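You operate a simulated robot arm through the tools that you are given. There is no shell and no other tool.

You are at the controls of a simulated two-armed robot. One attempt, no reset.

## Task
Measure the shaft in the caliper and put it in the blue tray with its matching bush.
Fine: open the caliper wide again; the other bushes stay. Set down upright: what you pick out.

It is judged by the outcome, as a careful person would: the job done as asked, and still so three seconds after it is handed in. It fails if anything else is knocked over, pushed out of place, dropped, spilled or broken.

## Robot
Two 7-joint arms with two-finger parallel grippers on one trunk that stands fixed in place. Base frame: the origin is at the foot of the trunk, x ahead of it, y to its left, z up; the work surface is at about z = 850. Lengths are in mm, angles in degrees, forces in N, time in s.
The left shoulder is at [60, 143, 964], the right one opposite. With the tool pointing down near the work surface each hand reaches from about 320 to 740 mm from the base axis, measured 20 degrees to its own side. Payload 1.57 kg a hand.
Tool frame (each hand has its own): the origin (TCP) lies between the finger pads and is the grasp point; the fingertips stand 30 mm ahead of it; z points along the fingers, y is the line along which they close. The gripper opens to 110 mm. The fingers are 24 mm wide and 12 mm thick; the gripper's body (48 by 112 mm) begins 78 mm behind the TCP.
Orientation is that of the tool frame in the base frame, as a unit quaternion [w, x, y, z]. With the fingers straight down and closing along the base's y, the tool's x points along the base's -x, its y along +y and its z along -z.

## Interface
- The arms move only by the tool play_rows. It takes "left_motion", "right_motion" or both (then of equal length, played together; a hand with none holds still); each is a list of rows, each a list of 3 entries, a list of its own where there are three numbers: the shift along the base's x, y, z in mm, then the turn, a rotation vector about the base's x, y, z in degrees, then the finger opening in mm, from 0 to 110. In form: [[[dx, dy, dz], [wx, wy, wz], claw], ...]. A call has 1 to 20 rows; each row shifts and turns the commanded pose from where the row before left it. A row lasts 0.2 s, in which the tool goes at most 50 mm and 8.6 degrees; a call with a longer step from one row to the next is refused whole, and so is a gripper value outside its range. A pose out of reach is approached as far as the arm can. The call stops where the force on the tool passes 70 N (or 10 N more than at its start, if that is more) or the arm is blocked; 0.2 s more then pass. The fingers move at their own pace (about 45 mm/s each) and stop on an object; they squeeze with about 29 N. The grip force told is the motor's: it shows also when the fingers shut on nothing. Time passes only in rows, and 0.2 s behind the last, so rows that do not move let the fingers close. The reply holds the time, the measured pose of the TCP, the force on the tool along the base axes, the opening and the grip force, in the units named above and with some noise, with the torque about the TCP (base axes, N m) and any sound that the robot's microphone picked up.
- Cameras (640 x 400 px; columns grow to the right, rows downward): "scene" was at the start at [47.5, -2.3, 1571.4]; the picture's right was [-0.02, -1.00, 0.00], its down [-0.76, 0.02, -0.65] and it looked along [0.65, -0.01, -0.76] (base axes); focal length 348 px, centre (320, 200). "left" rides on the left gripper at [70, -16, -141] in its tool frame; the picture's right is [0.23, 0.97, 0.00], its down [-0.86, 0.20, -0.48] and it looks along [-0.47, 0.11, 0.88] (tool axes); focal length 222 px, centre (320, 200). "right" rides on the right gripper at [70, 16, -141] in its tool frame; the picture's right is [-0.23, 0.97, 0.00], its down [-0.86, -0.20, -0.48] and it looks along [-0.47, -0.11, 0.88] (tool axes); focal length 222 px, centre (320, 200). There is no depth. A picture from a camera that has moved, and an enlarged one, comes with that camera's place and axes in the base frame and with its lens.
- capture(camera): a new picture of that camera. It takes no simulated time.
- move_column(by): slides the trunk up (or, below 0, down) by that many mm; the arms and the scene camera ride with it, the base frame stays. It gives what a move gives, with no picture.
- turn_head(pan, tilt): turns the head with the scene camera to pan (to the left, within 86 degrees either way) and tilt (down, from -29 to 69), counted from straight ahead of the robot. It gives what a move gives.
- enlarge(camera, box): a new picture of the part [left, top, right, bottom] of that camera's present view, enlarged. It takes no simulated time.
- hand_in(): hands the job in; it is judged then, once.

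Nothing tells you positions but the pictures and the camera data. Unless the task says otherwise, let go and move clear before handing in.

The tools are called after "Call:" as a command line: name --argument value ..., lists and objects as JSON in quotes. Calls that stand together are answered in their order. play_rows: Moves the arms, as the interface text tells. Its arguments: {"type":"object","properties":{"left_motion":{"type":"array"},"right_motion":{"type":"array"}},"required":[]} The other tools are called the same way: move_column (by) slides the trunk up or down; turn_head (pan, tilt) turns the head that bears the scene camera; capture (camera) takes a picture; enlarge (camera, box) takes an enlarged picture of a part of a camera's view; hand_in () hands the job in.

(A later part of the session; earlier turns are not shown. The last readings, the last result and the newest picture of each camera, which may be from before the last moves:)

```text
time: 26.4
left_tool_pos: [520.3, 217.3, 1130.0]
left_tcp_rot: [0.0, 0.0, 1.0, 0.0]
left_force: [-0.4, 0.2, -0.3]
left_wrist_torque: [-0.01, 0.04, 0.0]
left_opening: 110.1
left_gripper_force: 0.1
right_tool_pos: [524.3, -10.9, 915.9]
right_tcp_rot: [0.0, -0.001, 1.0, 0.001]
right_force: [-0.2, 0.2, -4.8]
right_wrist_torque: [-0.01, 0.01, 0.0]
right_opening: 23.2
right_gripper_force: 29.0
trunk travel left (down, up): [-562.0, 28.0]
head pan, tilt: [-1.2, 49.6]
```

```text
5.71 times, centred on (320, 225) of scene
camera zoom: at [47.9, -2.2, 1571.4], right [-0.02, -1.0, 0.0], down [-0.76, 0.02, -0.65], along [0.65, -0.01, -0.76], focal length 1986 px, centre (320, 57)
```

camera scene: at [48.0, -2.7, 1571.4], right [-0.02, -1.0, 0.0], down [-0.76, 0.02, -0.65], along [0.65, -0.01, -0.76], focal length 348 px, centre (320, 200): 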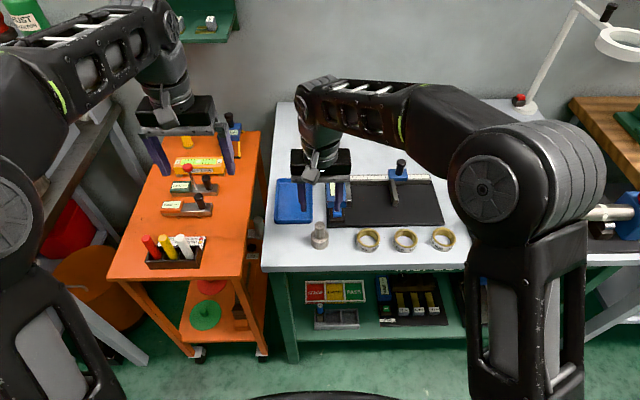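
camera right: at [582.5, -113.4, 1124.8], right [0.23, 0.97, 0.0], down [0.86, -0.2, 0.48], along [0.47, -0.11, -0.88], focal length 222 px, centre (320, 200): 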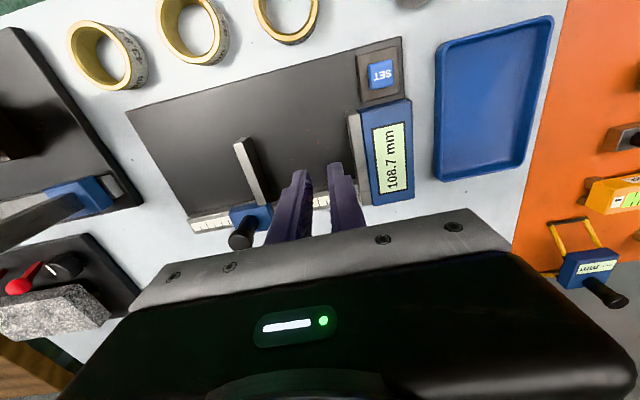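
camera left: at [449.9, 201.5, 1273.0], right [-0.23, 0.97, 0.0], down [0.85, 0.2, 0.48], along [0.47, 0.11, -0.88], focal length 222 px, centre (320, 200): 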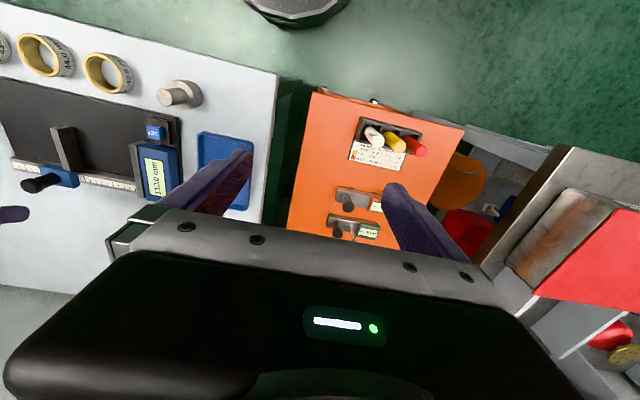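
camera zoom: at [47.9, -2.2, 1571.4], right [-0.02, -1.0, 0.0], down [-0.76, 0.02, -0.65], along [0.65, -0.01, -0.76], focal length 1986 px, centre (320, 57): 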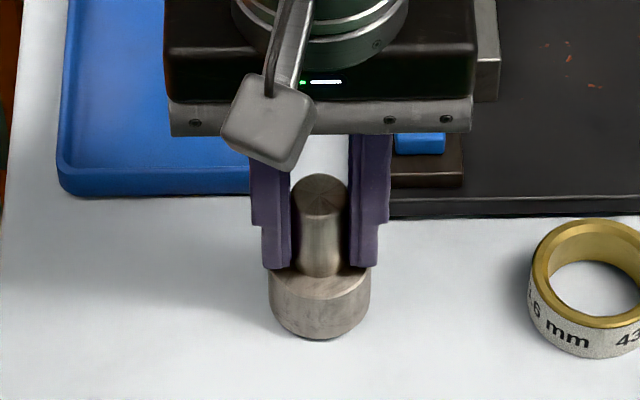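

The force now shows −4.8 N: the shaft is carried. Continuing gently up.

Call:
play_rows --right_motion '[[[0, 0, 2], [0, 0, 0], 0], [[0, 0, 3], [0, 0, 0], 0], [[0, 0, 4], [0, 0, 0], 0], [[0, 0, 4], [0, 0, 0], 0], [[0, 0, 4], [0, 0, 0], 0], [[0, 0, 3], [0, 0, 0], 0], [[0, 0, 0], [0, 0, 0], 0]]'

Call:
enlarge --camera "scene" --box '[280, 190, 360, 260]'

```text
time: 28.0
left_tool_pos: [520.9, 216.2, 1130.6]
left_tcp_rot: [0.001, 0.0, 1.0, 0.0]
left_force: [-0.1, -0.4, 1.0]
left_wrist_torque: [0.0, 0.01, 0.04]
left_opening: 109.9
left_gripper_force: 0.0
right_tool_pos: [522.8, -11.8, 936.7]
right_tcp_rot: [0.0, 0.0, 1.0, 0.0]
right_force: [0.6, -0.3, -4.7]
right_wrist_torque: [-0.02, -0.03, 0.0]
right_opening: 23.5
right_gripper_force: 28.6
trunk travel left (down, up): [-562.0, 28.0]
head pan, tilt: [-1.2, 49.6]
```

```text
5.71 times, centred on (320, 225) of scene
camera zoom: at [47.9, -2.2, 1571.4], right [-0.02, -1.0, 0.0], down [-0.76, 0.02, -0.65], along [0.65, -0.01, -0.76], focal length 1986 px, centre (320, 57)
```

zoom: 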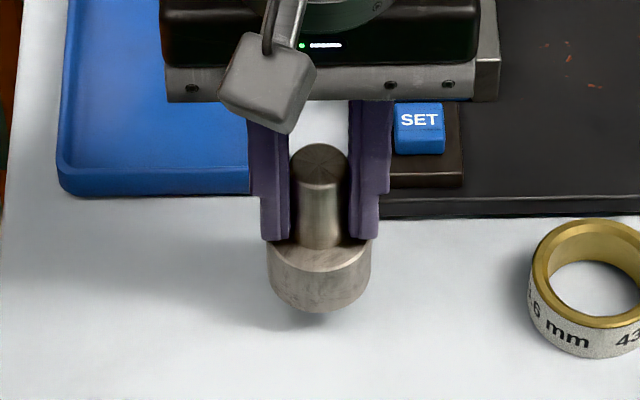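

Holding well. Raising more and carrying it gently toward the jaws.

Call:
play_rows --right_motion '[[[0, 0, 4], [0, 0, 0], 0], [[0, 0, 6], [0, 0, 0], 0], [[0, 0, 7], [0, 0, 0], 0], [[0, 0, 7], [0, 0, 0], 0], [[0, 0, 7], [0, 0, 0], 0], [[0, 0, 5], [0, 0, 0], 0], [[0, 0, 2], [0, 0, 0], 0], [[4, -4, 0], [0, 0, 0], 0], [[8, -7, 0], [0, 0, 0], 0], [[11, -10, 0], [0, 0, 0], 0], [[12, -11, 0], [0, 0, 0], 0], [[12, -11, 0], [0, 0, 0], 0], [[12, -11, 0], [0, 0, 0], 0], [[12, -11, 0], [0, 0, 0], 0], [[12, -11, 0], [0, 0, 0], 0], [[12, -11, 0], [0, 0, 0], 0], [[12, -11, 0], [0, 0, 0], 0], [[11, -10, 0], [0, 0, 0], 0], [[7, -6, 0], [0, 0, 0], 0], [[4, -4, 0], [0, 0, 0], 0]]'

Call:
enlarge --camera "scene" --box '[320, 130, 448, 210]'

Call:
capture --camera "right"

Call:
enlarge --camera "left" --box '[0, 40, 240, 220]'

```text
time: 32.2
left_tool_pos: [520.0, 216.3, 1130.5]
left_tcp_rot: [0.0, 0.0, 1.0, 0.0]
left_force: [-0.1, -0.5, -0.1]
left_wrist_torque: [-0.02, 0.02, 0.03]
left_opening: 110.1
left_gripper_force: 0.1
right_tool_pos: [654.9, -130.5, 974.5]
right_tcp_rot: [-0.001, 0.0, 1.0, 0.0]
right_force: [-0.6, 0.5, -4.6]
right_wrist_torque: [0.02, 0.0, 0.02]
right_opening: 23.3
right_gripper_force: 28.9
trunk travel left (down, up): [-562.0, 28.0]
head pan, tilt: [-1.2, 49.6]
```

```text
5.00 times, centred on (384, 170) of scene
camera zoom: at [48.1, -2.3, 1571.4], right [-0.02, -1.0, 0.0], down [-0.76, 0.02, -0.65], along [0.65, -0.01, -0.76], focal length 1738 px, centre (0, 350)
```

zoom: 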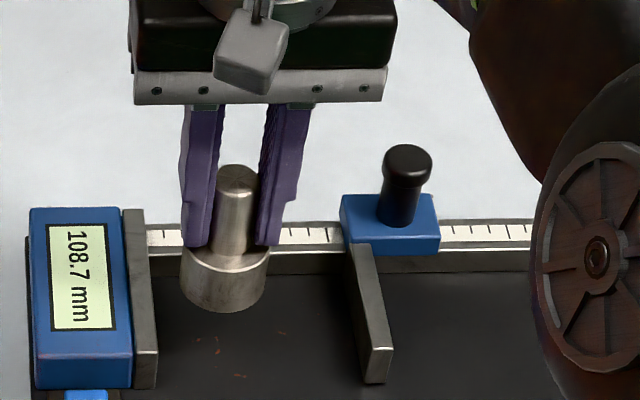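

```text
taken
camera right: at [584.1, -112.4, 1116.8], right [0.23, 0.97, 0.0], down [0.86, -0.2, 0.48], along [0.47, -0.11, -0.88], focal length 222 px, centre (320, 200)
```

right: 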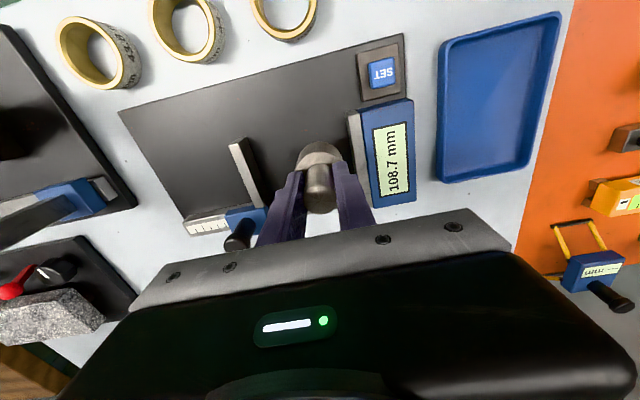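

```text
2.22 times, centred on (120, 130) of left
camera zoom: at [451.1, 201.8, 1272.4], right [-0.23, 0.97, 0.0], down [0.86, 0.2, 0.48], along [0.47, 0.11, -0.88], focal length 494 px, centre (764, 356)
```

zoom: 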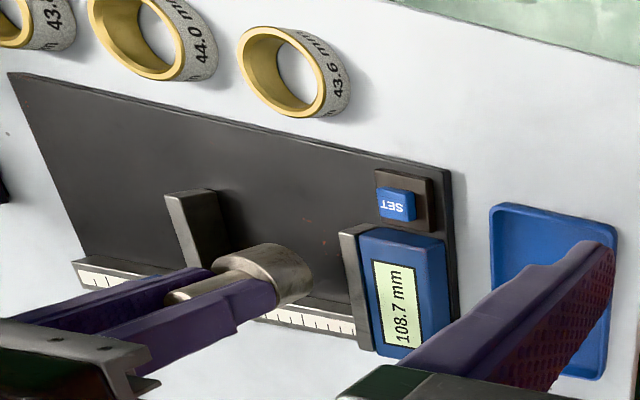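

Shaft held upright between the jaws. Lowering to just above the plate.

Call:
play_rows --right_motion '[[[0, 0, -4], [0, 0, 0], 0], [[0, 0, -7], [0, 0, 0], 0], [[0, 0, -8], [0, 0, 0], 0], [[0, 0, -8], [0, 0, 0], 0], [[0, 0, -6], [0, 0, 0], 0], [[0, 0, -5], [0, 0, 0], 0], [[0, 0, -3], [0, 0, 0], 0], [[0, 0, -2], [0, 0, 0], 0], [[0, 0, 0], [0, 0, 0], 0]]'

Call:
enlarge --camera "scene" --box '[330, 150, 410, 210]'

Call:
enlarge --camera "left" --box '[30, 90, 190, 200]'

```text
time: 34.2
left_tool_pos: [521.4, 216.7, 1131.0]
left_tcp_rot: [0.0, 0.0, 1.0, 0.0]
left_force: [-0.6, -0.6, -0.5]
left_wrist_torque: [-0.02, 0.0, 0.0]
left_opening: 110.0
left_gripper_force: 0.0
right_tool_pos: [653.3, -130.5, 931.1]
right_tcp_rot: [0.0, 0.0, 1.0, 0.0]
right_force: [0.6, -0.4, -3.6]
right_wrist_torque: [-0.02, 0.02, 0.01]
right_opening: 23.1
right_gripper_force: 29.6
trunk travel left (down, up): [-562.0, 28.0]
head pan, tilt: [-1.2, 49.6]
```

```text
6.67 times, centred on (370, 180) of scene
camera zoom: at [47.9, -2.3, 1571.4], right [-0.02, -1.0, 0.0], down [-0.76, 0.02, -0.65], along [0.65, -0.01, -0.76], focal length 2317 px, centre (-13, 333)
```

zoom: 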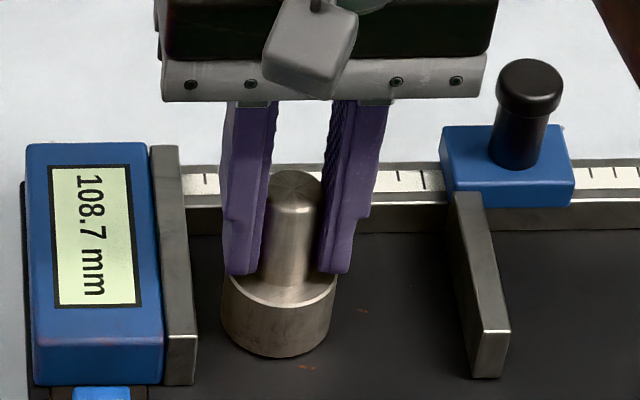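

```text
3.64 times, centred on (110, 145) of left
camera zoom: at [451.0, 201.8, 1272.5], right [-0.23, 0.97, 0.0], down [0.86, 0.2, 0.48], along [0.47, 0.11, -0.88], focal length 808 px, centre (1084, 400)
```

zoom: 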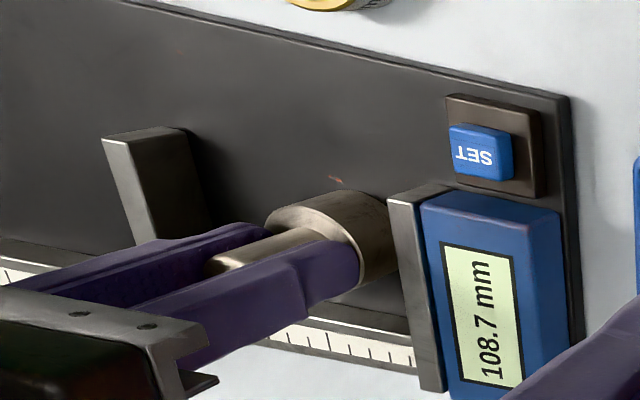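

Call:
play_rows --right_motion '[[[0, 0, -1], [0, 0, 0], 0], [[0, 0, -1], [0, 0, 0], 0], [[0, 0, -1], [0, 0, 0], 0], [[0, 0, -1], [0, 0, 0], 0], [[0, 0, 0], [0, 0, 0], 0]]'

```text
time: 35.4
left_tool_pos: [518.6, 216.9, 1131.5]
left_tcp_rot: [0.001, 0.0, 1.0, 0.0]
left_force: [0.2, 0.3, -0.1]
left_wrist_torque: [-0.03, 0.01, -0.02]
left_opening: 110.1
left_gripper_force: 0.1
right_tool_pos: [652.8, -129.2, 929.2]
right_tcp_rot: [0.002, 0.0, 1.0, 0.0]
right_force: [2.6, -1.3, 17.2]
right_wrist_torque: [0.0, 0.12, -0.11]
right_opening: 23.6
right_gripper_force: 28.9
trunk travel left (down, up): [-562.0, 28.0]
head pan, tilt: [-1.2, 49.6]
```

Contact with the plate at TCP z≈929. Easing off slightly, then opening and rising.

Call:
play_rows --right_motion '[[[0, 0, 1], [0, 0, 0], 0], [[0, 0, 0.5], [0, 0, 0], 0], [[0, 0, 0], [0, 0, 0], 30], [[0, 0, 0], [0, 0, 0], 50], [[0, 0, 0], [0, 0, 0], 50], [[0, 0, 0], [0, 0, 0], 50]]'

Call:
enlarge --camera "scene" --box '[330, 150, 410, 210]'

Call:
enlarge --camera "left" --box '[30, 90, 190, 200]'

```text
time: 36.8
left_tool_pos: [520.6, 218.2, 1130.0]
left_tcp_rot: [0.0, 0.0, 1.0, 0.0]
left_force: [-0.3, 0.3, 0.7]
left_wrist_torque: [0.03, 0.0, -0.01]
left_opening: 110.1
left_gripper_force: 0.0
right_tool_pos: [652.2, -129.4, 929.2]
right_tcp_rot: [-0.001, 0.0, 1.0, 0.0]
right_force: [1.0, 0.3, 0.1]
right_wrist_torque: [0.01, 0.02, 0.01]
right_opening: 50.0
right_gripper_force: 0.0
trunk travel left (down, up): [-562.0, 28.0]
head pan, tilt: [-1.2, 49.6]
```

```text
6.67 times, centred on (370, 180) of scene
camera zoom: at [47.5, -2.2, 1571.4], right [-0.02, -1.0, 0.0], down [-0.76, 0.02, -0.65], along [0.65, -0.01, -0.76], focal length 2317 px, centre (-13, 333)
```

zoom: 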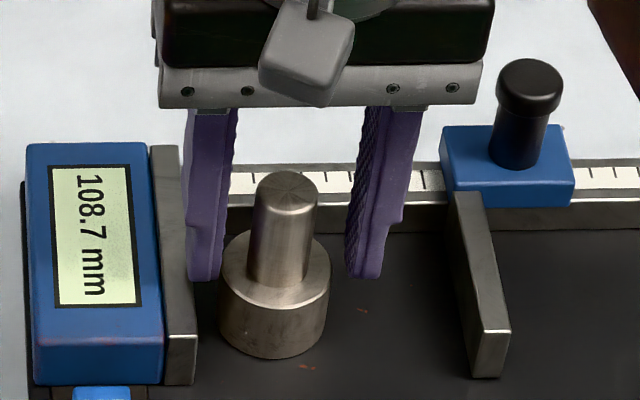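

```text
3.64 times, centred on (110, 145) of left
camera zoom: at [450.6, 201.9, 1272.6], right [-0.23, 0.97, 0.0], down [0.86, 0.2, 0.48], along [0.47, 0.11, -0.88], focal length 808 px, centre (1084, 400)
```

zoom: 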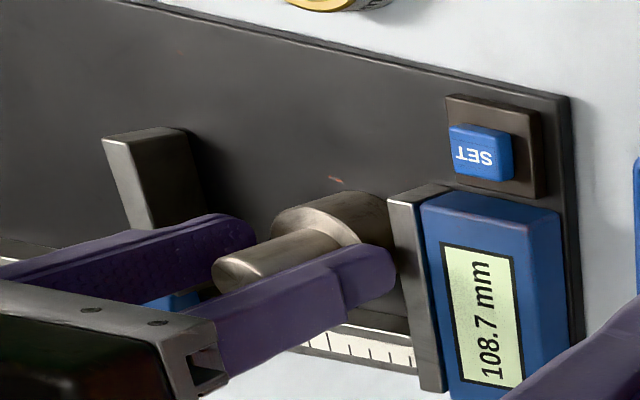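

The shaft stands freely on the plate. Rising clear and returning to the knob.

Call:
play_rows --right_motion '[[[0, 0, 8], [0, 0, 0], 50], [[0, 0, 30], [0, 0, 0], 60], [[0, 0, 46], [0, 0, 0], 60], [[20, -34, 0], [0, -8, 0], 60], [[20, -34, 0], [0, -8, 0], 60], [[20, -34, 0], [0, -8, 0], 60], [[0, 0, 0], [0, 0, 0], 60], [[0, 0, -30], [0, 0, 0], 60], [[0, 0, -30], [0, 0, 0], 60], [[0, 0, -20], [0, 0, 0], 60], [[0, 0, 0], [0, 0, 0], 60]]'

Call:
capture --camera "right"

Call:
enlarge --camera "scene" --box '[320, 120, 448, 200]'

```text
time: 39.2
left_tool_pos: [520.8, 217.1, 1130.9]
left_tcp_rot: [0.0, 0.0, 1.0, 0.0]
left_force: [-0.4, -0.5, 0.0]
left_wrist_torque: [0.0, 0.01, 0.0]
left_opening: 110.0
left_gripper_force: 0.2
right_tool_pos: [713.3, -232.4, 932.7]
right_tcp_rot: [0.208, -0.001, 0.978, 0.0]
right_force: [0.7, -0.9, -1.0]
right_wrist_torque: [-0.01, -0.01, 0.0]
right_opening: 60.0
right_gripper_force: 0.0
trunk travel left (down, up): [-562.0, 28.0]
head pan, tilt: [-1.2, 49.6]
```

```text
taken
camera right: at [591.6, -215.4, 1034.4], right [0.21, 0.97, 0.09], down [0.59, -0.2, 0.79], along [0.78, -0.11, -0.61], focal length 222 px, centre (320, 200)
```

right: 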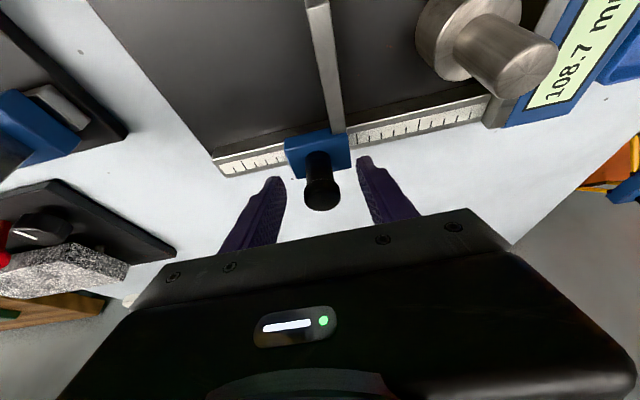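

```text
5.00 times, centred on (384, 160) of scene
camera zoom: at [47.3, -2.1, 1571.4], right [-0.02, -1.0, 0.0], down [-0.76, 0.02, -0.65], along [0.65, -0.01, -0.76], focal length 1738 px, centre (0, 400)
```

zoom: 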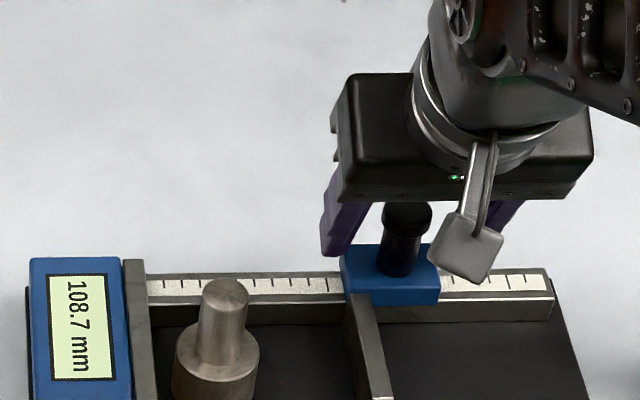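

Gripping the knob and sliding toward the shaft, to about 58 mm first.

Call:
play_rows --right_motion '[[[0, 1, 0], [0, 0, 0], 20], [[0, 0, 0], [0, 0, 0], 5], [[0, 0, 0], [0, 0, 0], 5], [[0, 0, 0], [0, 0, 0], 5], [[0, 4, 0], [0, 0, 0], 5], [[0, 8, 0], [0, 0, 0], 5], [[0, 8, 0], [0, 0, 0], 5], [[0, 8, 0], [0, 0, 0], 5], [[0, 8, 0], [0, 0, 0], 5], [[0, 7, 0], [0, 0, 0], 5], [[0, 5, 0], [0, 0, 0], 5], [[0, 0, 0], [0, 0, 0], 5], [[0, 0, 0], [0, 0, 0], 5]]'

Call:
enlarge --camera "scene" --box '[320, 140, 420, 220]'

```text
time: 42.0
left_tool_pos: [519.9, 216.9, 1131.3]
left_tcp_rot: [0.0, -0.001, 1.0, 0.0]
left_force: [-0.8, -1.3, -0.1]
left_wrist_torque: [-0.01, -0.02, 0.03]
left_opening: 110.0
left_gripper_force: 0.0
right_tool_pos: [712.6, -182.2, 932.8]
right_tcp_rot: [0.208, 0.001, 0.978, -0.001]
right_force: [-1.5, 0.4, 2.0]
right_wrist_torque: [-0.44, -0.85, -0.01]
right_opening: 25.6
right_gripper_force: 29.3
trunk travel left (down, up): [-562.0, 28.0]
head pan, tilt: [-1.2, 49.6]
```

```text
5.00 times, centred on (370, 180) of scene
camera zoom: at [47.0, -2.0, 1571.4], right [-0.02, -1.0, 0.0], down [-0.76, 0.02, -0.65], along [0.65, -0.01, -0.76], focal length 1738 px, centre (70, 300)
```

zoom: 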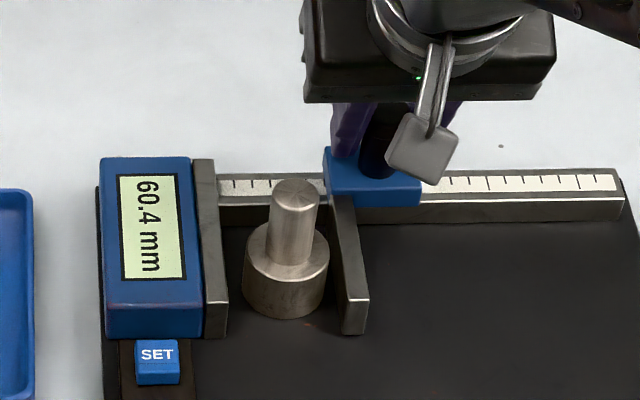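

Reads 60.4 with the shaft nearly between the jaws. Closing slowly the rest of the way.

Call:
play_rows --right_motion '[[[0, 1.5, 0], [0, 0, 0], 5], [[0, 1.5, 0], [0, 0, 0], 5], [[0, 1.5, 0], [0, 0, 0], 5], [[0, 1.5, 0], [0, 0, 0], 5], [[0, 1.5, 0], [0, 0, 0], 5], [[0, 1.5, 0], [0, 0, 0], 5], [[0, 1.5, 0], [0, 0, 0], 5], [[0, 1.5, 0], [0, 0, 0], 5], [[0, 1, 0], [0, 0, 0], 5], [[0, 0, 0], [0, 0, 0], 5], [[0, 0, 0], [0, 0, 0], 5]]'

Call:
enlarge --camera "scene" --box '[320, 140, 420, 220]'

```text
time: 44.4
left_tool_pos: [520.7, 217.1, 1130.8]
left_tcp_rot: [0.001, 0.0, 1.0, 0.0]
left_force: [-0.1, 0.6, 0.2]
left_wrist_torque: [0.0, 0.01, 0.01]
left_opening: 110.3
left_gripper_force: 0.0
right_tool_pos: [712.8, -169.3, 932.9]
right_tcp_rot: [0.208, 0.0, 0.978, -0.001]
right_force: [7.0, -2.9, 4.0]
right_wrist_torque: [-0.46, 0.17, -0.13]
right_opening: 26.1
right_gripper_force: 29.2
trunk travel left (down, up): [-562.0, 28.0]
head pan, tilt: [-1.2, 49.6]
```

```text
5.00 times, centred on (370, 180) of scene
camera zoom: at [47.9, -2.4, 1571.4], right [-0.02, -1.0, 0.0], down [-0.76, 0.02, -0.65], along [0.65, -0.01, -0.76], focal length 1738 px, centre (70, 300)
```

zoom: 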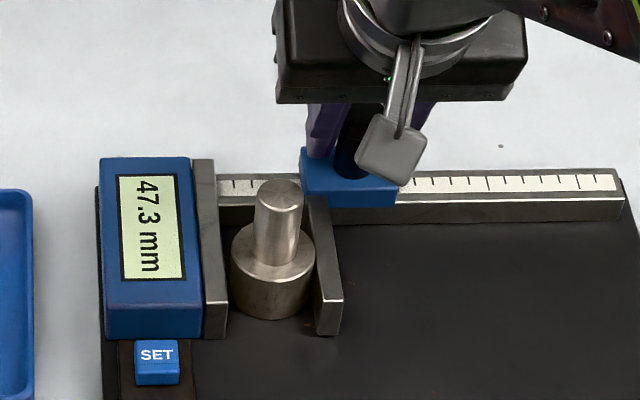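

Call:
play_rows --right_motion '[[[0, 0.8, 0], [0, 0, 0], 5], [[0, 0.8, 0], [0, 0, 0], 5], [[0, 0.8, 0], [0, 0, 0], 5], [[0, 0.8, 0], [0, 0, 0], 5], [[0, 0.8, 0], [0, 0, 0], 5], [[0, 0.8, 0], [0, 0, 0], 5], [[0, 0, 0], [0, 0, 0], 5], [[0, 0, 0], [0, 0, 0], 5], [[0, 0, 0], [0, 0, 0], 5]]'

Call:
enlarge --camera "scene" --box '[320, 140, 420, 220]'

Call:
enlarge --camera "scene" --box '[325, 165, 365, 205]'

```text
time: 46.4
left_tool_pos: [520.0, 215.8, 1129.6]
left_tcp_rot: [0.0, -0.001, 1.0, 0.0]
left_force: [0.5, -0.8, -0.7]
left_wrist_torque: [-0.04, 0.03, -0.01]
left_opening: 110.2
left_gripper_force: 0.1
right_tool_pos: [713.8, -165.5, 932.5]
right_tcp_rot: [0.208, 0.0, 0.978, 0.0]
right_force: [4.1, -6.3, 3.3]
right_wrist_torque: [-0.48, -0.17, -0.1]
right_opening: 26.0
right_gripper_force: 29.5
trunk travel left (down, up): [-562.0, 28.0]
head pan, tilt: [-1.2, 49.6]
```

```text
5.00 times, centred on (370, 180) of scene
camera zoom: at [47.6, -2.8, 1571.4], right [-0.02, -1.0, 0.0], down [-0.76, 0.02, -0.65], along [0.65, -0.01, -0.76], focal length 1738 px, centre (70, 300)
```

zoom: 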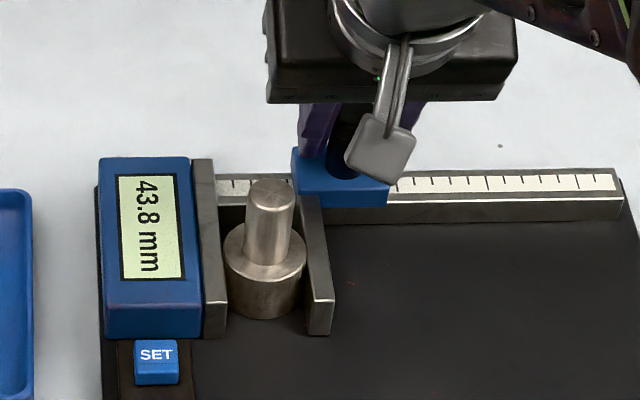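

```text
10.00 times, centred on (345, 185) of scene
camera zoom: at [47.6, -2.8, 1571.4], right [-0.02, -1.0, 0.0], down [-0.76, 0.02, -0.65], along [0.65, -0.01, -0.76], focal length 3476 px, centre (70, 350)
```

zoom: 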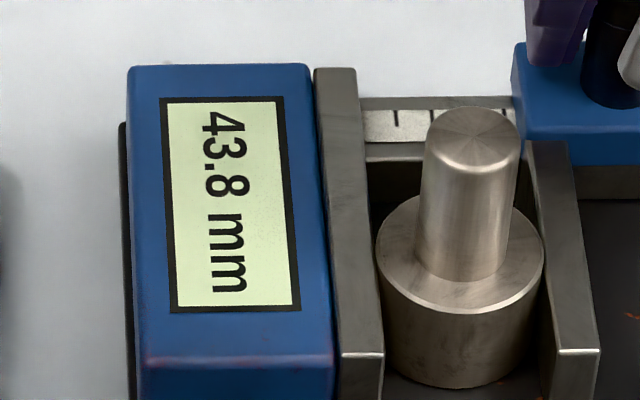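

Reads 43.8, but the contact force is low; pressing a bit more to be sure it's fully seated.

Call:
play_rows --right_motion '[[[0, 0.6, 0], [0, 0, 0], 5], [[0, 0.6, 0], [0, 0, 0], 5], [[0, 0.6, 0], [0, 0, 0], 5], [[0, 0, 0], [0, 0, 0], 5], [[0, 0, 0], [0, 0, 0], 5], [[0, 0, 0], [0, 0, 0], 5]]'

Call:
enlarge --camera "scene" --box '[325, 165, 365, 205]'

```text
time: 47.8
left_tool_pos: [520.8, 215.2, 1131.9]
left_tcp_rot: [0.0, -0.001, 1.0, 0.001]
left_force: [-0.7, 0.0, 0.0]
left_wrist_torque: [0.02, 0.01, -0.03]
left_opening: 109.9
left_gripper_force: 0.0
right_tool_pos: [713.8, -164.7, 933.8]
right_tcp_rot: [0.209, 0.001, 0.978, 0.0]
right_force: [7.6, -14.4, 8.9]
right_wrist_torque: [0.29, 0.14, 0.12]
right_opening: 26.1
right_gripper_force: 28.8
trunk travel left (down, up): [-562.0, 28.0]
head pan, tilt: [-1.2, 49.6]
```

```text
10.00 times, centred on (345, 185) of scene
camera zoom: at [47.5, -3.9, 1571.5], right [-0.02, -1.0, 0.0], down [-0.76, 0.02, -0.65], along [0.65, -0.01, -0.76], focal length 3476 px, centre (70, 350)
```

zoom: 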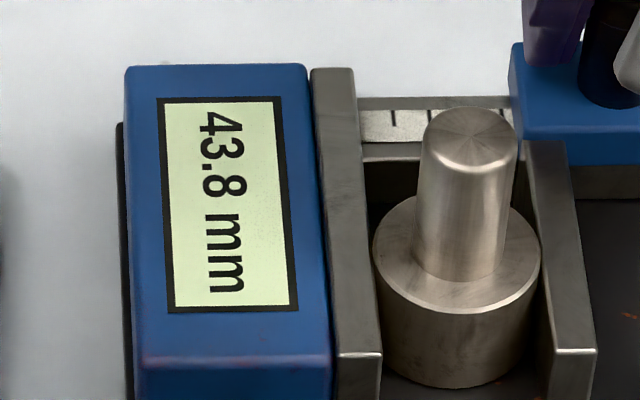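

Firm 43.8 mm at 14 N, so the matching bush is the 43.8 one (rightmost). Opening the caliper wide again to 110.

Call:
play_rows --right_motion '[[[0, -1.5, 0], [0, 0, 0], 5], [[0, -3, 0], [0, 0, 0], 5], [[0, -7, 0], [0, 0, 0], 5], [[0, -8, 0], [0, 0, 0], 5], [[0, -8, 0], [0, 0, 0], 5], [[0, -8, 0], [0, 0, 0], 5], [[0, -8, 0], [0, 0, 0], 5], [[0, -8, 0], [0, 0, 0], 5], [[0, -8, 0], [0, 0, 0], 5], [[0, -6, 0], [0, 0, 0], 5], [[0, -3, 0], [0, 0, 0], 5], [[0, 0, 0], [0, 0, 0], 5], [[0, 0, 0], [0, 0, 0], 5]]'

Call:
enlarge --camera "scene" --box '[320, 140, 448, 220]'

```text
time: 50.6
left_tool_pos: [521.1, 216.9, 1130.2]
left_tcp_rot: [0.0, 0.0, 1.0, 0.0]
left_force: [0.5, 0.2, 0.0]
left_wrist_torque: [0.01, 0.0, 0.01]
left_opening: 110.0
left_gripper_force: 0.0
right_tool_pos: [713.4, -230.9, 934.1]
right_tcp_rot: [0.208, 0.0, 0.978, 0.0]
right_force: [2.8, 0.4, 5.7]
right_wrist_torque: [0.53, 0.54, 0.13]
right_opening: 26.0
right_gripper_force: 29.4
trunk travel left (down, up): [-562.0, 28.0]
head pan, tilt: [-1.2, 49.6]
```

```text
5.00 times, centred on (384, 180) of scene
camera zoom: at [47.3, -2.1, 1571.5], right [-0.02, -1.0, 0.0], down [-0.76, 0.02, -0.65], along [0.65, -0.01, -0.76], focal length 1738 px, centre (0, 300)
```

zoom: 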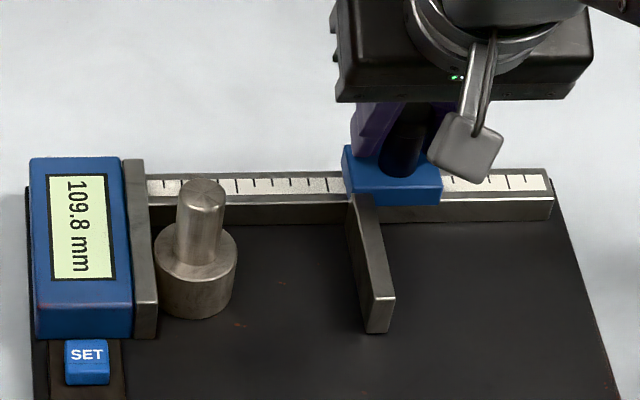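

Caliper is open at 109.8. Releasing the knob, rising, straightening, and moving above the shaft near (655,−118).

Call:
play_rows --right_motion '[[[0, -0.7, 0], [0, 0, 0], 5], [[0, 0, 0], [0, 0, 0], 60], [[0, 0, 0], [0, 0, 0], 60], [[0, 0, 10], [0, 0, 0], 60], [[0, 0, 35], [0, 0, 0], 60], [[0, 0, 40], [0, 0, 0], 60], [[-19, 38, 0], [0, 8, 0], 60], [[-19, 38, 0], [0, 8, 0], 60], [[-20, 37, 0], [0, 8, 0], 60], [[0, 0, 0], [0, 0, 0], 60]]'

Call:
enlarge --camera "right" --box '[240, 80, 400, 180]'

Call:
enlarge --camera "scene" --box '[320, 140, 448, 220]'

```text
time: 52.8
left_tool_pos: [520.6, 215.9, 1131.3]
left_tcp_rot: [0.0, 0.0, 1.0, 0.001]
left_force: [-0.3, -0.4, 0.4]
left_wrist_torque: [0.07, -0.01, 0.0]
left_opening: 109.9
left_gripper_force: 0.1
right_tool_pos: [653.2, -117.4, 1019.0]
right_tcp_rot: [0.001, 0.0, 1.0, 0.001]
right_force: [-0.4, -0.8, 0.0]
right_wrist_torque: [0.04, -0.01, -0.03]
right_opening: 60.0
right_gripper_force: 0.1
trunk travel left (down, up): [-562.0, 28.0]
head pan, tilt: [-1.2, 49.6]
```

```text
4.00 times, centred on (320, 130) of right
camera zoom: at [583.6, -101.0, 1160.7], right [0.23, 0.97, 0.0], down [0.85, -0.2, 0.48], along [0.47, -0.11, -0.88], focal length 888 px, centre (320, 480)
```

zoom: 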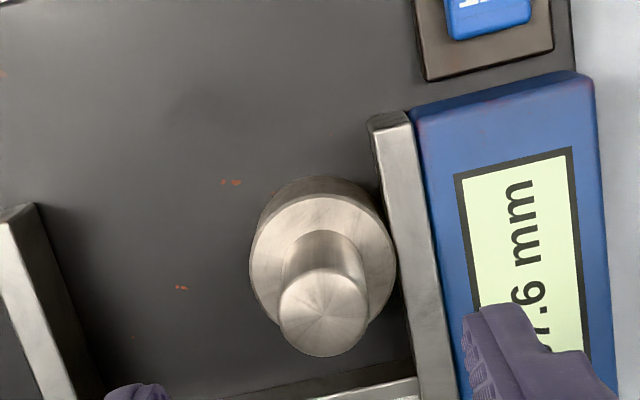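

```text
5.00 times, centred on (384, 180) of scene
camera zoom: at [47.3, -3.6, 1571.5], right [-0.02, -1.0, 0.0], down [-0.76, 0.02, -0.65], along [0.65, -0.01, -0.76], focal length 1738 px, centre (0, 300)
```

zoom: 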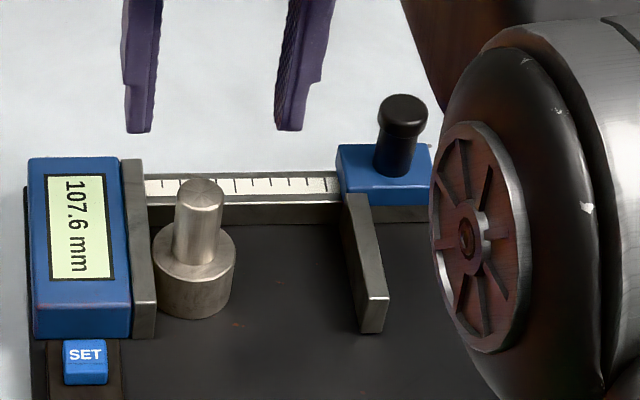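

Shaft axis ≈ (655.6,−117), nearly under the TCP. The display shows 107.6 — the slider shifted slightly on release; I'll deal with that afterwards. Lowering onto the pin.

Call:
play_rows --right_motion '[[[2, 0, -30], [0, 0, 0], 46], [[0, 0, -30], [0, 0, 0], 46], [[0, 0, -16], [0, 0, 0], 46], [[0, 0, -8], [0, 0, 0], 46], [[0, 0, -4], [0, 0, 0], 46], [[0, 0, 0], [0, 0, 0], 46]]'

Call:
enlarge --camera "scene" --box '[320, 140, 400, 220]'

Call:
enlarge --camera "left" --box '[30, 90, 190, 200]'

```text
time: 54.2
left_tool_pos: [520.2, 216.4, 1130.9]
left_tcp_rot: [0.0, 0.0, 1.0, 0.0]
left_force: [0.5, -0.4, -0.1]
left_wrist_torque: [-0.02, -0.02, -0.01]
left_opening: 109.9
left_gripper_force: 0.1
right_tool_pos: [656.8, -118.3, 929.8]
right_tcp_rot: [0.0, 0.0, 1.0, 0.0]
right_force: [0.1, 0.1, -0.3]
right_wrist_torque: [-0.01, 0.02, 0.04]
right_opening: 45.8
right_gripper_force: 0.1
trunk travel left (down, up): [-562.0, 28.0]
head pan, tilt: [-1.2, 49.6]
```

```text
5.00 times, centred on (360, 180) of scene
camera zoom: at [47.5, -2.2, 1571.4], right [-0.02, -1.0, 0.0], down [-0.76, 0.02, -0.65], along [0.65, -0.01, -0.76], focal length 1738 px, centre (120, 300)
```

zoom: 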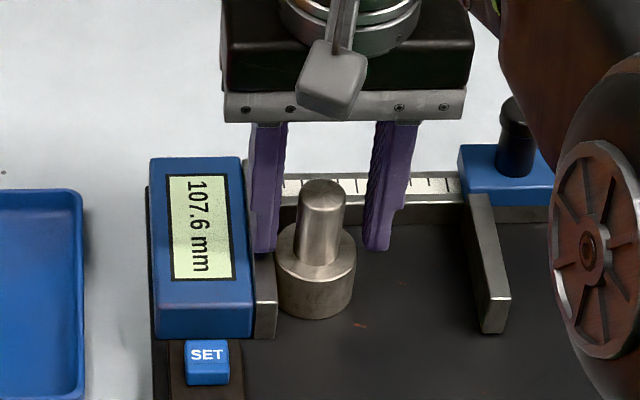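

```text
3.64 times, centred on (110, 145) of left
camera zoom: at [450.6, 201.9, 1272.6], right [-0.23, 0.97, 0.0], down [0.86, 0.2, 0.48], along [0.47, 0.11, -0.88], focal length 808 px, centre (1084, 400)
```

zoom: 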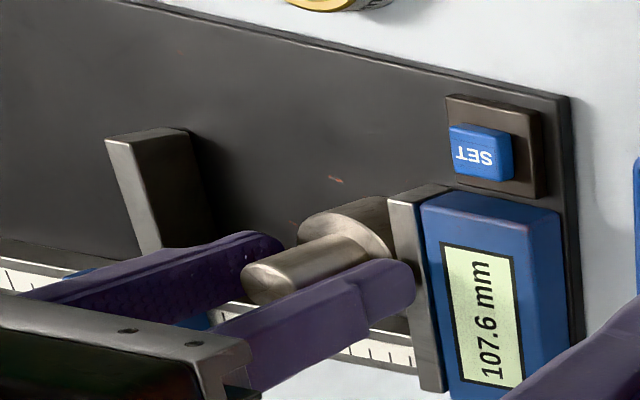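

Well placed; gripping and lifting slowly.

Call:
play_rows --right_motion '[[[0, 0, 0], [0, 0, 0], 20], [[0, 0, 0], [0, 0, 0], 0], [[0, 0, 0], [0, 0, 0], 0], [[0, 0, 0], [0, 0, 0], 0], [[0, 0, 0], [0, 0, 0], 0], [[0, 0, 0], [0, 0, 0], 0], [[0, 0, 1], [0, 0, 0], 0], [[0, 0, 1], [0, 0, 0], 0], [[0, 0, 2], [0, 0, 0], 0], [[0, 0, 3], [0, 0, 0], 0], [[0, 0, 4], [0, 0, 0], 0], [[0, 0, 4], [0, 0, 0], 0], [[0, 0, 3], [0, 0, 0], 0], [[0, 0, 0], [0, 0, 0], 0]]'

Call:
enlarge --camera "scene" --box '[320, 140, 400, 220]'

```text
time: 57.2
left_tool_pos: [521.6, 216.5, 1130.2]
left_tcp_rot: [0.0, 0.001, 1.0, -0.001]
left_force: [-0.6, -1.0, 0.4]
left_wrist_torque: [-0.01, 0.0, 0.01]
left_opening: 109.9
left_gripper_force: 0.0
right_tool_pos: [656.6, -118.6, 948.0]
right_tcp_rot: [0.001, 0.0, 1.0, 0.0]
right_force: [0.4, -0.1, -4.7]
right_wrist_torque: [-0.01, 0.0, 0.02]
right_opening: 23.3
right_gripper_force: 28.8
trunk travel left (down, up): [-562.0, 28.0]
head pan, tilt: [-1.2, 49.6]
```

```text
5.00 times, centred on (360, 180) of scene
camera zoom: at [48.0, -2.3, 1571.4], right [-0.02, -1.0, 0.0], down [-0.76, 0.02, -0.65], along [0.65, -0.01, -0.76], focal length 1738 px, centre (120, 300)
```

zoom: 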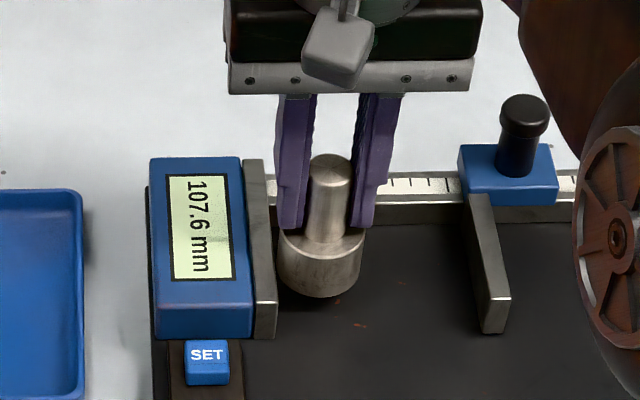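

Shaft is held (−4.7 N). Before moving to the tray I'll raise it more and look closely at tray and bush geometry.

Call:
play_rows --right_motion '[[[0, 0, 4], [0, 0, 0], 0], [[0, 0, 6], [0, 0, 0], 0], [[0, 0, 7], [0, 0, 0], 0], [[0, 0, 7], [0, 0, 0], 0], [[0, 0, 6], [0, 0, 0], 0], [[0, 0, 3], [0, 0, 0], 0], [[0, 0, 0], [0, 0, 0], 0]]'

Call:
enlarge --camera "scene" --box '[270, 170, 326, 230]'

Call:
enlarge --camera "scene" --box '[424, 220, 464, 260]'

Call:
capture --camera "left"

Call:
capture --camera "right"

```text
time: 58.8
left_tool_pos: [521.4, 217.3, 1131.0]
left_tcp_rot: [0.0, 0.0, 1.0, -0.001]
left_force: [-0.3, -0.5, -0.4]
left_wrist_torque: [0.0, 0.05, 0.0]
left_opening: 110.1
left_gripper_force: 0.0
right_tool_pos: [658.9, -119.4, 981.7]
right_tcp_rot: [0.001, 0.0, 1.0, 0.0]
right_force: [0.5, -0.1, -4.0]
right_wrist_torque: [-0.02, 0.02, 0.0]
right_opening: 23.1
right_gripper_force: 29.0
trunk travel left (down, up): [-562.0, 28.0]
head pan, tilt: [-1.2, 49.6]
```

```text
6.67 times, centred on (298, 200) of scene
camera zoom: at [48.0, -2.3, 1571.4], right [-0.02, -1.0, 0.0], down [-0.76, 0.02, -0.65], along [0.65, -0.01, -0.76], focal length 2317 px, centre (467, 200)
```

zoom: 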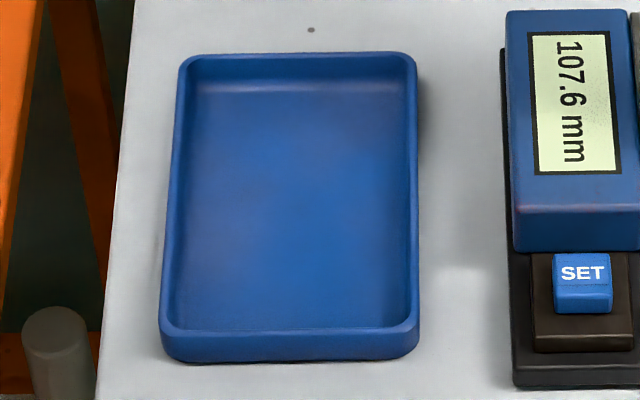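

```text
10.00 times, centred on (444, 240) of scene
camera zoom: at [48.0, -2.3, 1571.4], right [-0.02, -1.0, 0.0], down [-0.76, 0.02, -0.65], along [0.65, -0.01, -0.76], focal length 3476 px, centre (-920, -200)
```

zoom: 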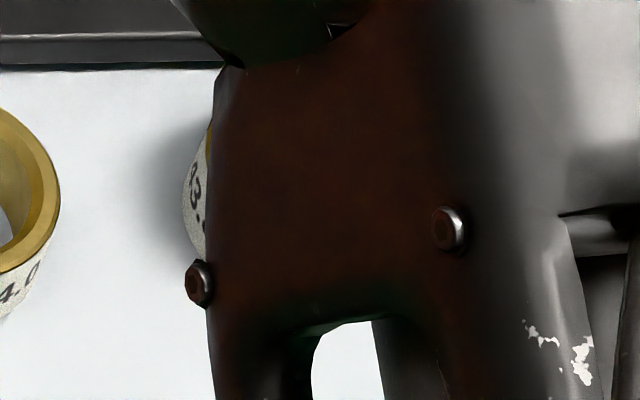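

```text
taken
camera left: at [451.0, 201.8, 1272.5], right [-0.23, 0.97, 0.0], down [0.86, 0.2, 0.48], along [0.47, 0.11, -0.88], focal length 222 px, centre (320, 200)
```

left: 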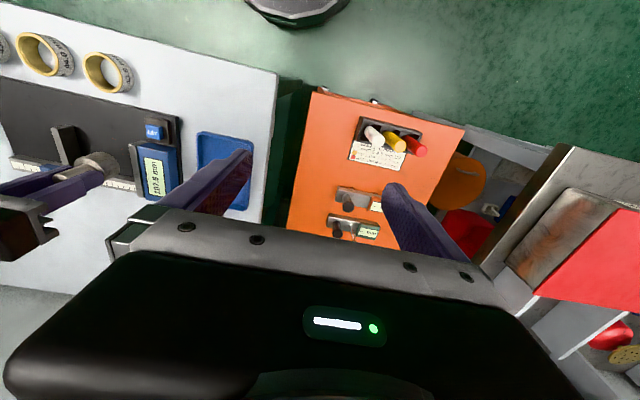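

```text
taken
camera right: at [587.0, -102.4, 1123.4], right [0.23, 0.97, 0.0], down [0.86, -0.2, 0.48], along [0.47, -0.11, -0.88], focal length 222 px, centre (320, 200)
```

right: 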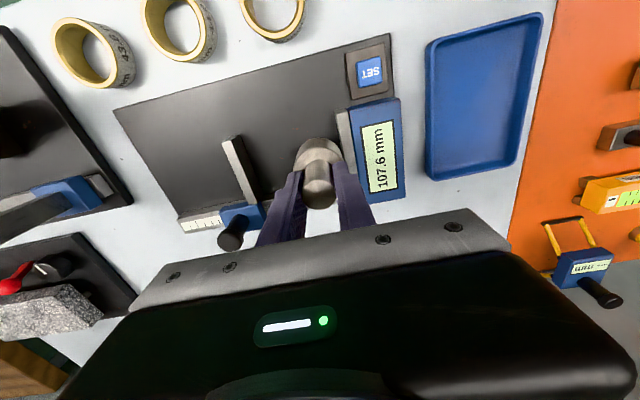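

The tray spans roughly x 581–730, y 5–103, rim about 15 mm high. I'll carry the shaft to (683,54), leaving the near half for the bush.

Call:
play_rows --right_motion '[[[1, 4, 0], [0, 0, 0], 0], [[1, 7, 0], [0, 0, 0], 0], [[2, 10, 0], [0, 0, 0], 0], [[2, 12, 0], [0, 0, 0], 0], [[2, 12, 0], [0, 0, 0], 0], [[2, 12, 0], [0, 0, 0], 0], [[2, 12, 0], [0, 0, 0], 0], [[2, 12, 0], [0, 0, 0], 0], [[2, 12, 0], [0, 0, 0], 0], [[2, 12, 0], [0, 0, 0], 0], [[2, 12, 0], [0, 0, 0], 0], [[2, 12, 0], [0, 0, 0], 0], [[2, 12, 0], [0, 0, 0], 0], [[1, 12, 0], [0, 0, 0], 0], [[0, 10, 0], [0, 0, 0], 0], [[0, 7, 0], [0, 0, 0], 0], [[0, 4, 0], [0, 0, 0], 0], [[0, 0, 0], [0, 0, 0], 0]]'

Call:
capture --camera "scene"

Call:
enlarge --camera "right" --box '[220, 80, 420, 230]'

```text
time: 62.6
left_tool_pos: [520.9, 216.5, 1130.5]
left_tcp_rot: [0.0, -0.001, 1.0, 0.001]
left_force: [0.4, -0.4, -0.4]
left_wrist_torque: [0.01, -0.01, 0.03]
left_opening: 109.9
left_gripper_force: 0.0
right_tool_pos: [665.9, -57.4, 980.6]
right_tcp_rot: [0.003, 0.0, 1.0, 0.001]
right_force: [1.3, 0.6, -4.3]
right_wrist_torque: [-0.04, -0.02, -0.01]
right_opening: 23.3
right_gripper_force: 29.1
right hand out of reach, approached as far as the arm can: row 7, 8, 9, 10, 11, 12, 13, 14, 15, 16
trunk travel left (down, up): [-562.0, 28.0]
head pan, tilt: [-1.2, 49.6]
```

```text
taken
camera scene: at [48.0, -2.3, 1571.4], right [-0.02, -1.0, 0.0], down [-0.76, 0.02, -0.65], along [0.65, -0.01, -0.76], focal length 348 px, centre (320, 200)
```

scene: 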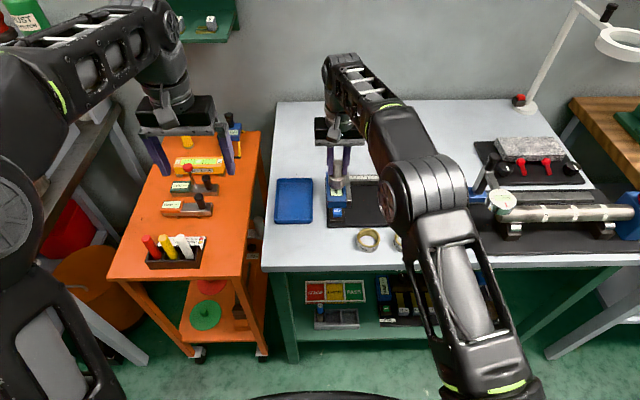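

```text
2.67 times, centred on (320, 155) of right
camera zoom: at [594.4, -41.5, 1122.4], right [0.23, 0.97, 0.0], down [0.85, -0.2, 0.48], along [0.47, -0.11, -0.88], focal length 592 px, centre (320, 320)
```

zoom: 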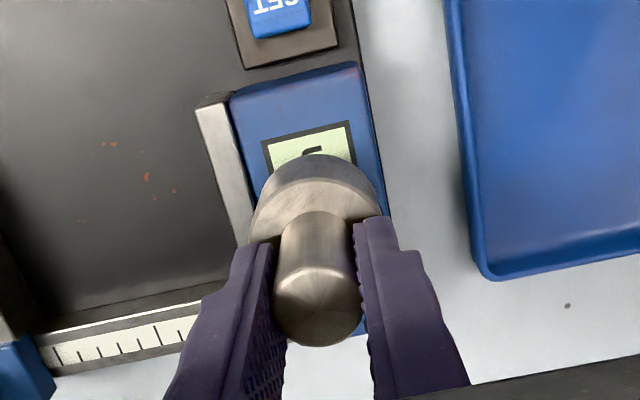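

The far part of the tray is out of the right arm's reach. New plan: the right hand sets the shaft back on the open bench near its original spot, the left hand takes it to the tray, and the right hand brings the bush. First a small retract to see how the commanded pose behaves.

Call:
play_rows --right_motion '[[[-4, 0, 0], [0, 0, 0], 0], [[0, 0, 0], [0, 0, 0], 0]]'

```text
time: 63.2
left_tool_pos: [520.8, 218.5, 1130.6]
left_tcp_rot: [0.0, -0.001, 1.0, 0.0]
left_force: [0.5, 0.7, 0.2]
left_wrist_torque: [0.02, 0.03, 0.01]
left_opening: 110.1
left_gripper_force: 0.0
right_tool_pos: [663.1, -56.8, 981.1]
right_tcp_rot: [-0.001, 0.0, 1.0, 0.001]
right_force: [0.5, -0.2, -4.4]
right_wrist_torque: [-0.01, -0.01, -0.01]
right_opening: 23.3
right_gripper_force: 29.3
trunk travel left (down, up): [-562.0, 28.0]
head pan, tilt: [-1.2, 49.6]
```

The command follows the actual pose. Carrying the shaft back to the free spot near (530,−10).

Call:
play_rows --right_motion '[[[-4, 1, 0], [0, 0, 0], 0], [[-8, 3, 0], [0, 0, 0], 0], [[-11, 4, 0], [0, 0, 0], 0], [[-12, 4, 0], [0, 0, 0], 0], [[-12, 4, 0], [0, 0, 0], 0], [[-12, 4, 0], [0, 0, 0], 0], [[-12, 4, 0], [0, 0, 0], 0], [[-12, 4, 0], [0, 0, 0], 0], [[-12, 4, 0], [0, 0, 0], 0], [[-12, 4, 0], [0, 0, 0], 0], [[-11, 4, 0], [0, 0, 0], 0], [[-8, 3, 0], [0, 0, 0], 0], [[-4, 2, 0], [0, 0, 0], 0], [[0, 0, 0], [0, 0, 0], 0]]'

Call:
play_rows --right_motion '[[[0, 0, -4], [0, 0, 0], 0], [[0, 0, -7], [0, 0, 0], 0], [[0, 0, -9], [0, 0, 0], 0], [[0, 0, -10], [0, 0, 0], 0], [[0, 0, -10], [0, 0, 0], 0], [[0, 0, -8], [0, 0, 0], 0], [[0, 0, -6], [0, 0, 0], 0], [[0, 0, -4], [0, 0, 0], 0], [[0, 0, -2], [0, 0, 0], 0], [[0, 0, 0], [0, 0, 0], 0]]'

Call:
enlarge --camera "scene" --box '[280, 180, 360, 260]'

```text
time: 66.2
left_tool_pos: [521.3, 216.6, 1131.1]
left_tcp_rot: [0.0, 0.0, 1.0, 0.001]
left_force: [0.3, 0.2, -0.3]
left_wrist_torque: [-0.04, -0.03, -0.02]
left_opening: 109.9
left_gripper_force: 0.0
right_tool_pos: [532.5, -12.7, 981.5]
right_tcp_rot: [0.0, 0.0, 1.0, 0.0]
right_force: [-0.5, 0.1, -3.5]
right_wrist_torque: [-0.01, -0.03, 0.01]
right_opening: 23.0
right_gripper_force: 28.8
trunk travel left (down, up): [-562.0, 28.0]
head pan, tilt: [-1.2, 49.6]
```

```text
time: 68.4
left_tool_pos: [521.5, 216.4, 1129.8]
left_tcp_rot: [-0.001, 0.0, 1.0, 0.001]
left_force: [0.0, -0.6, 0.1]
left_wrist_torque: [0.0, 0.01, 0.0]
left_opening: 110.2
left_gripper_force: 0.1
right_tool_pos: [530.6, -12.7, 920.3]
right_tcp_rot: [0.001, 0.0, 1.0, 0.0]
right_force: [0.4, -0.3, -3.1]
right_wrist_torque: [0.0, -0.03, 0.02]
right_opening: 23.4
right_gripper_force: 28.8
trunk travel left (down, up): [-562.0, 28.0]
head pan, tilt: [-1.2, 49.6]
```

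```text
5.00 times, centred on (320, 220) of scene
camera zoom: at [47.9, -2.2, 1571.4], right [-0.02, -1.0, 0.0], down [-0.76, 0.02, -0.65], along [0.65, -0.01, -0.76], focal length 1738 px, centre (320, 100)
```

zoom: 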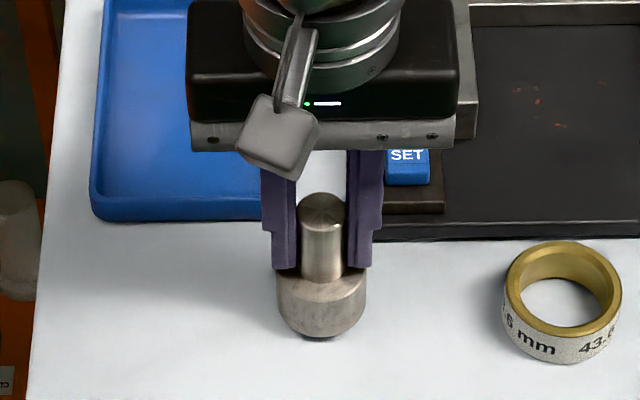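

Call:
play_rows --right_motion '[[[0, 0, -1.5], [0, 0, 0], 0], [[0, 0, -1.5], [0, 0, 0], 0], [[0, 0, -1], [0, 0, 0], 0], [[0, 0, -1], [0, 0, 0], 0], [[0, 0, 0], [0, 0, 0], 0]]'

```text
time: 69.6
left_tool_pos: [520.6, 216.7, 1130.6]
left_tcp_rot: [0.001, 0.0, 1.0, 0.0]
left_force: [0.4, -0.7, 0.1]
left_wrist_torque: [-0.01, 0.04, 0.02]
left_opening: 109.6
left_gripper_force: 0.0
right_tool_pos: [531.3, -13.0, 916.1]
right_tcp_rot: [0.0, 0.001, 1.0, 0.001]
right_force: [0.9, 0.2, -3.4]
right_wrist_torque: [0.0, 0.0, 0.0]
right_opening: 23.3
right_gripper_force: 29.0
trunk travel left (down, up): [-562.0, 28.0]
head pan, tilt: [-1.2, 49.6]
```

Call:
play_rows --right_motion '[[[0, 0, -1], [0, 0, 0], 0], [[0, 0, -1], [0, 0, 0], 0], [[0, 0, 0], [0, 0, 0], 0]]'

```text
time: 70.4
left_tool_pos: [520.4, 217.2, 1131.6]
left_tcp_rot: [0.0, 0.0, 1.0, 0.0]
left_force: [0.4, -0.7, -0.6]
left_wrist_torque: [0.01, -0.02, -0.01]
left_opening: 110.1
left_gripper_force: 0.1
right_tool_pos: [531.4, -12.2, 914.6]
right_tcp_rot: [0.001, -0.001, 1.0, 0.0]
right_force: [-0.9, -0.7, 4.7]
right_wrist_torque: [-0.13, 0.16, 0.0]
right_opening: 22.9
right_gripper_force: 29.1
trunk travel left (down, up): [-562.0, 28.0]
head pan, tilt: [-1.2, 49.6]
```

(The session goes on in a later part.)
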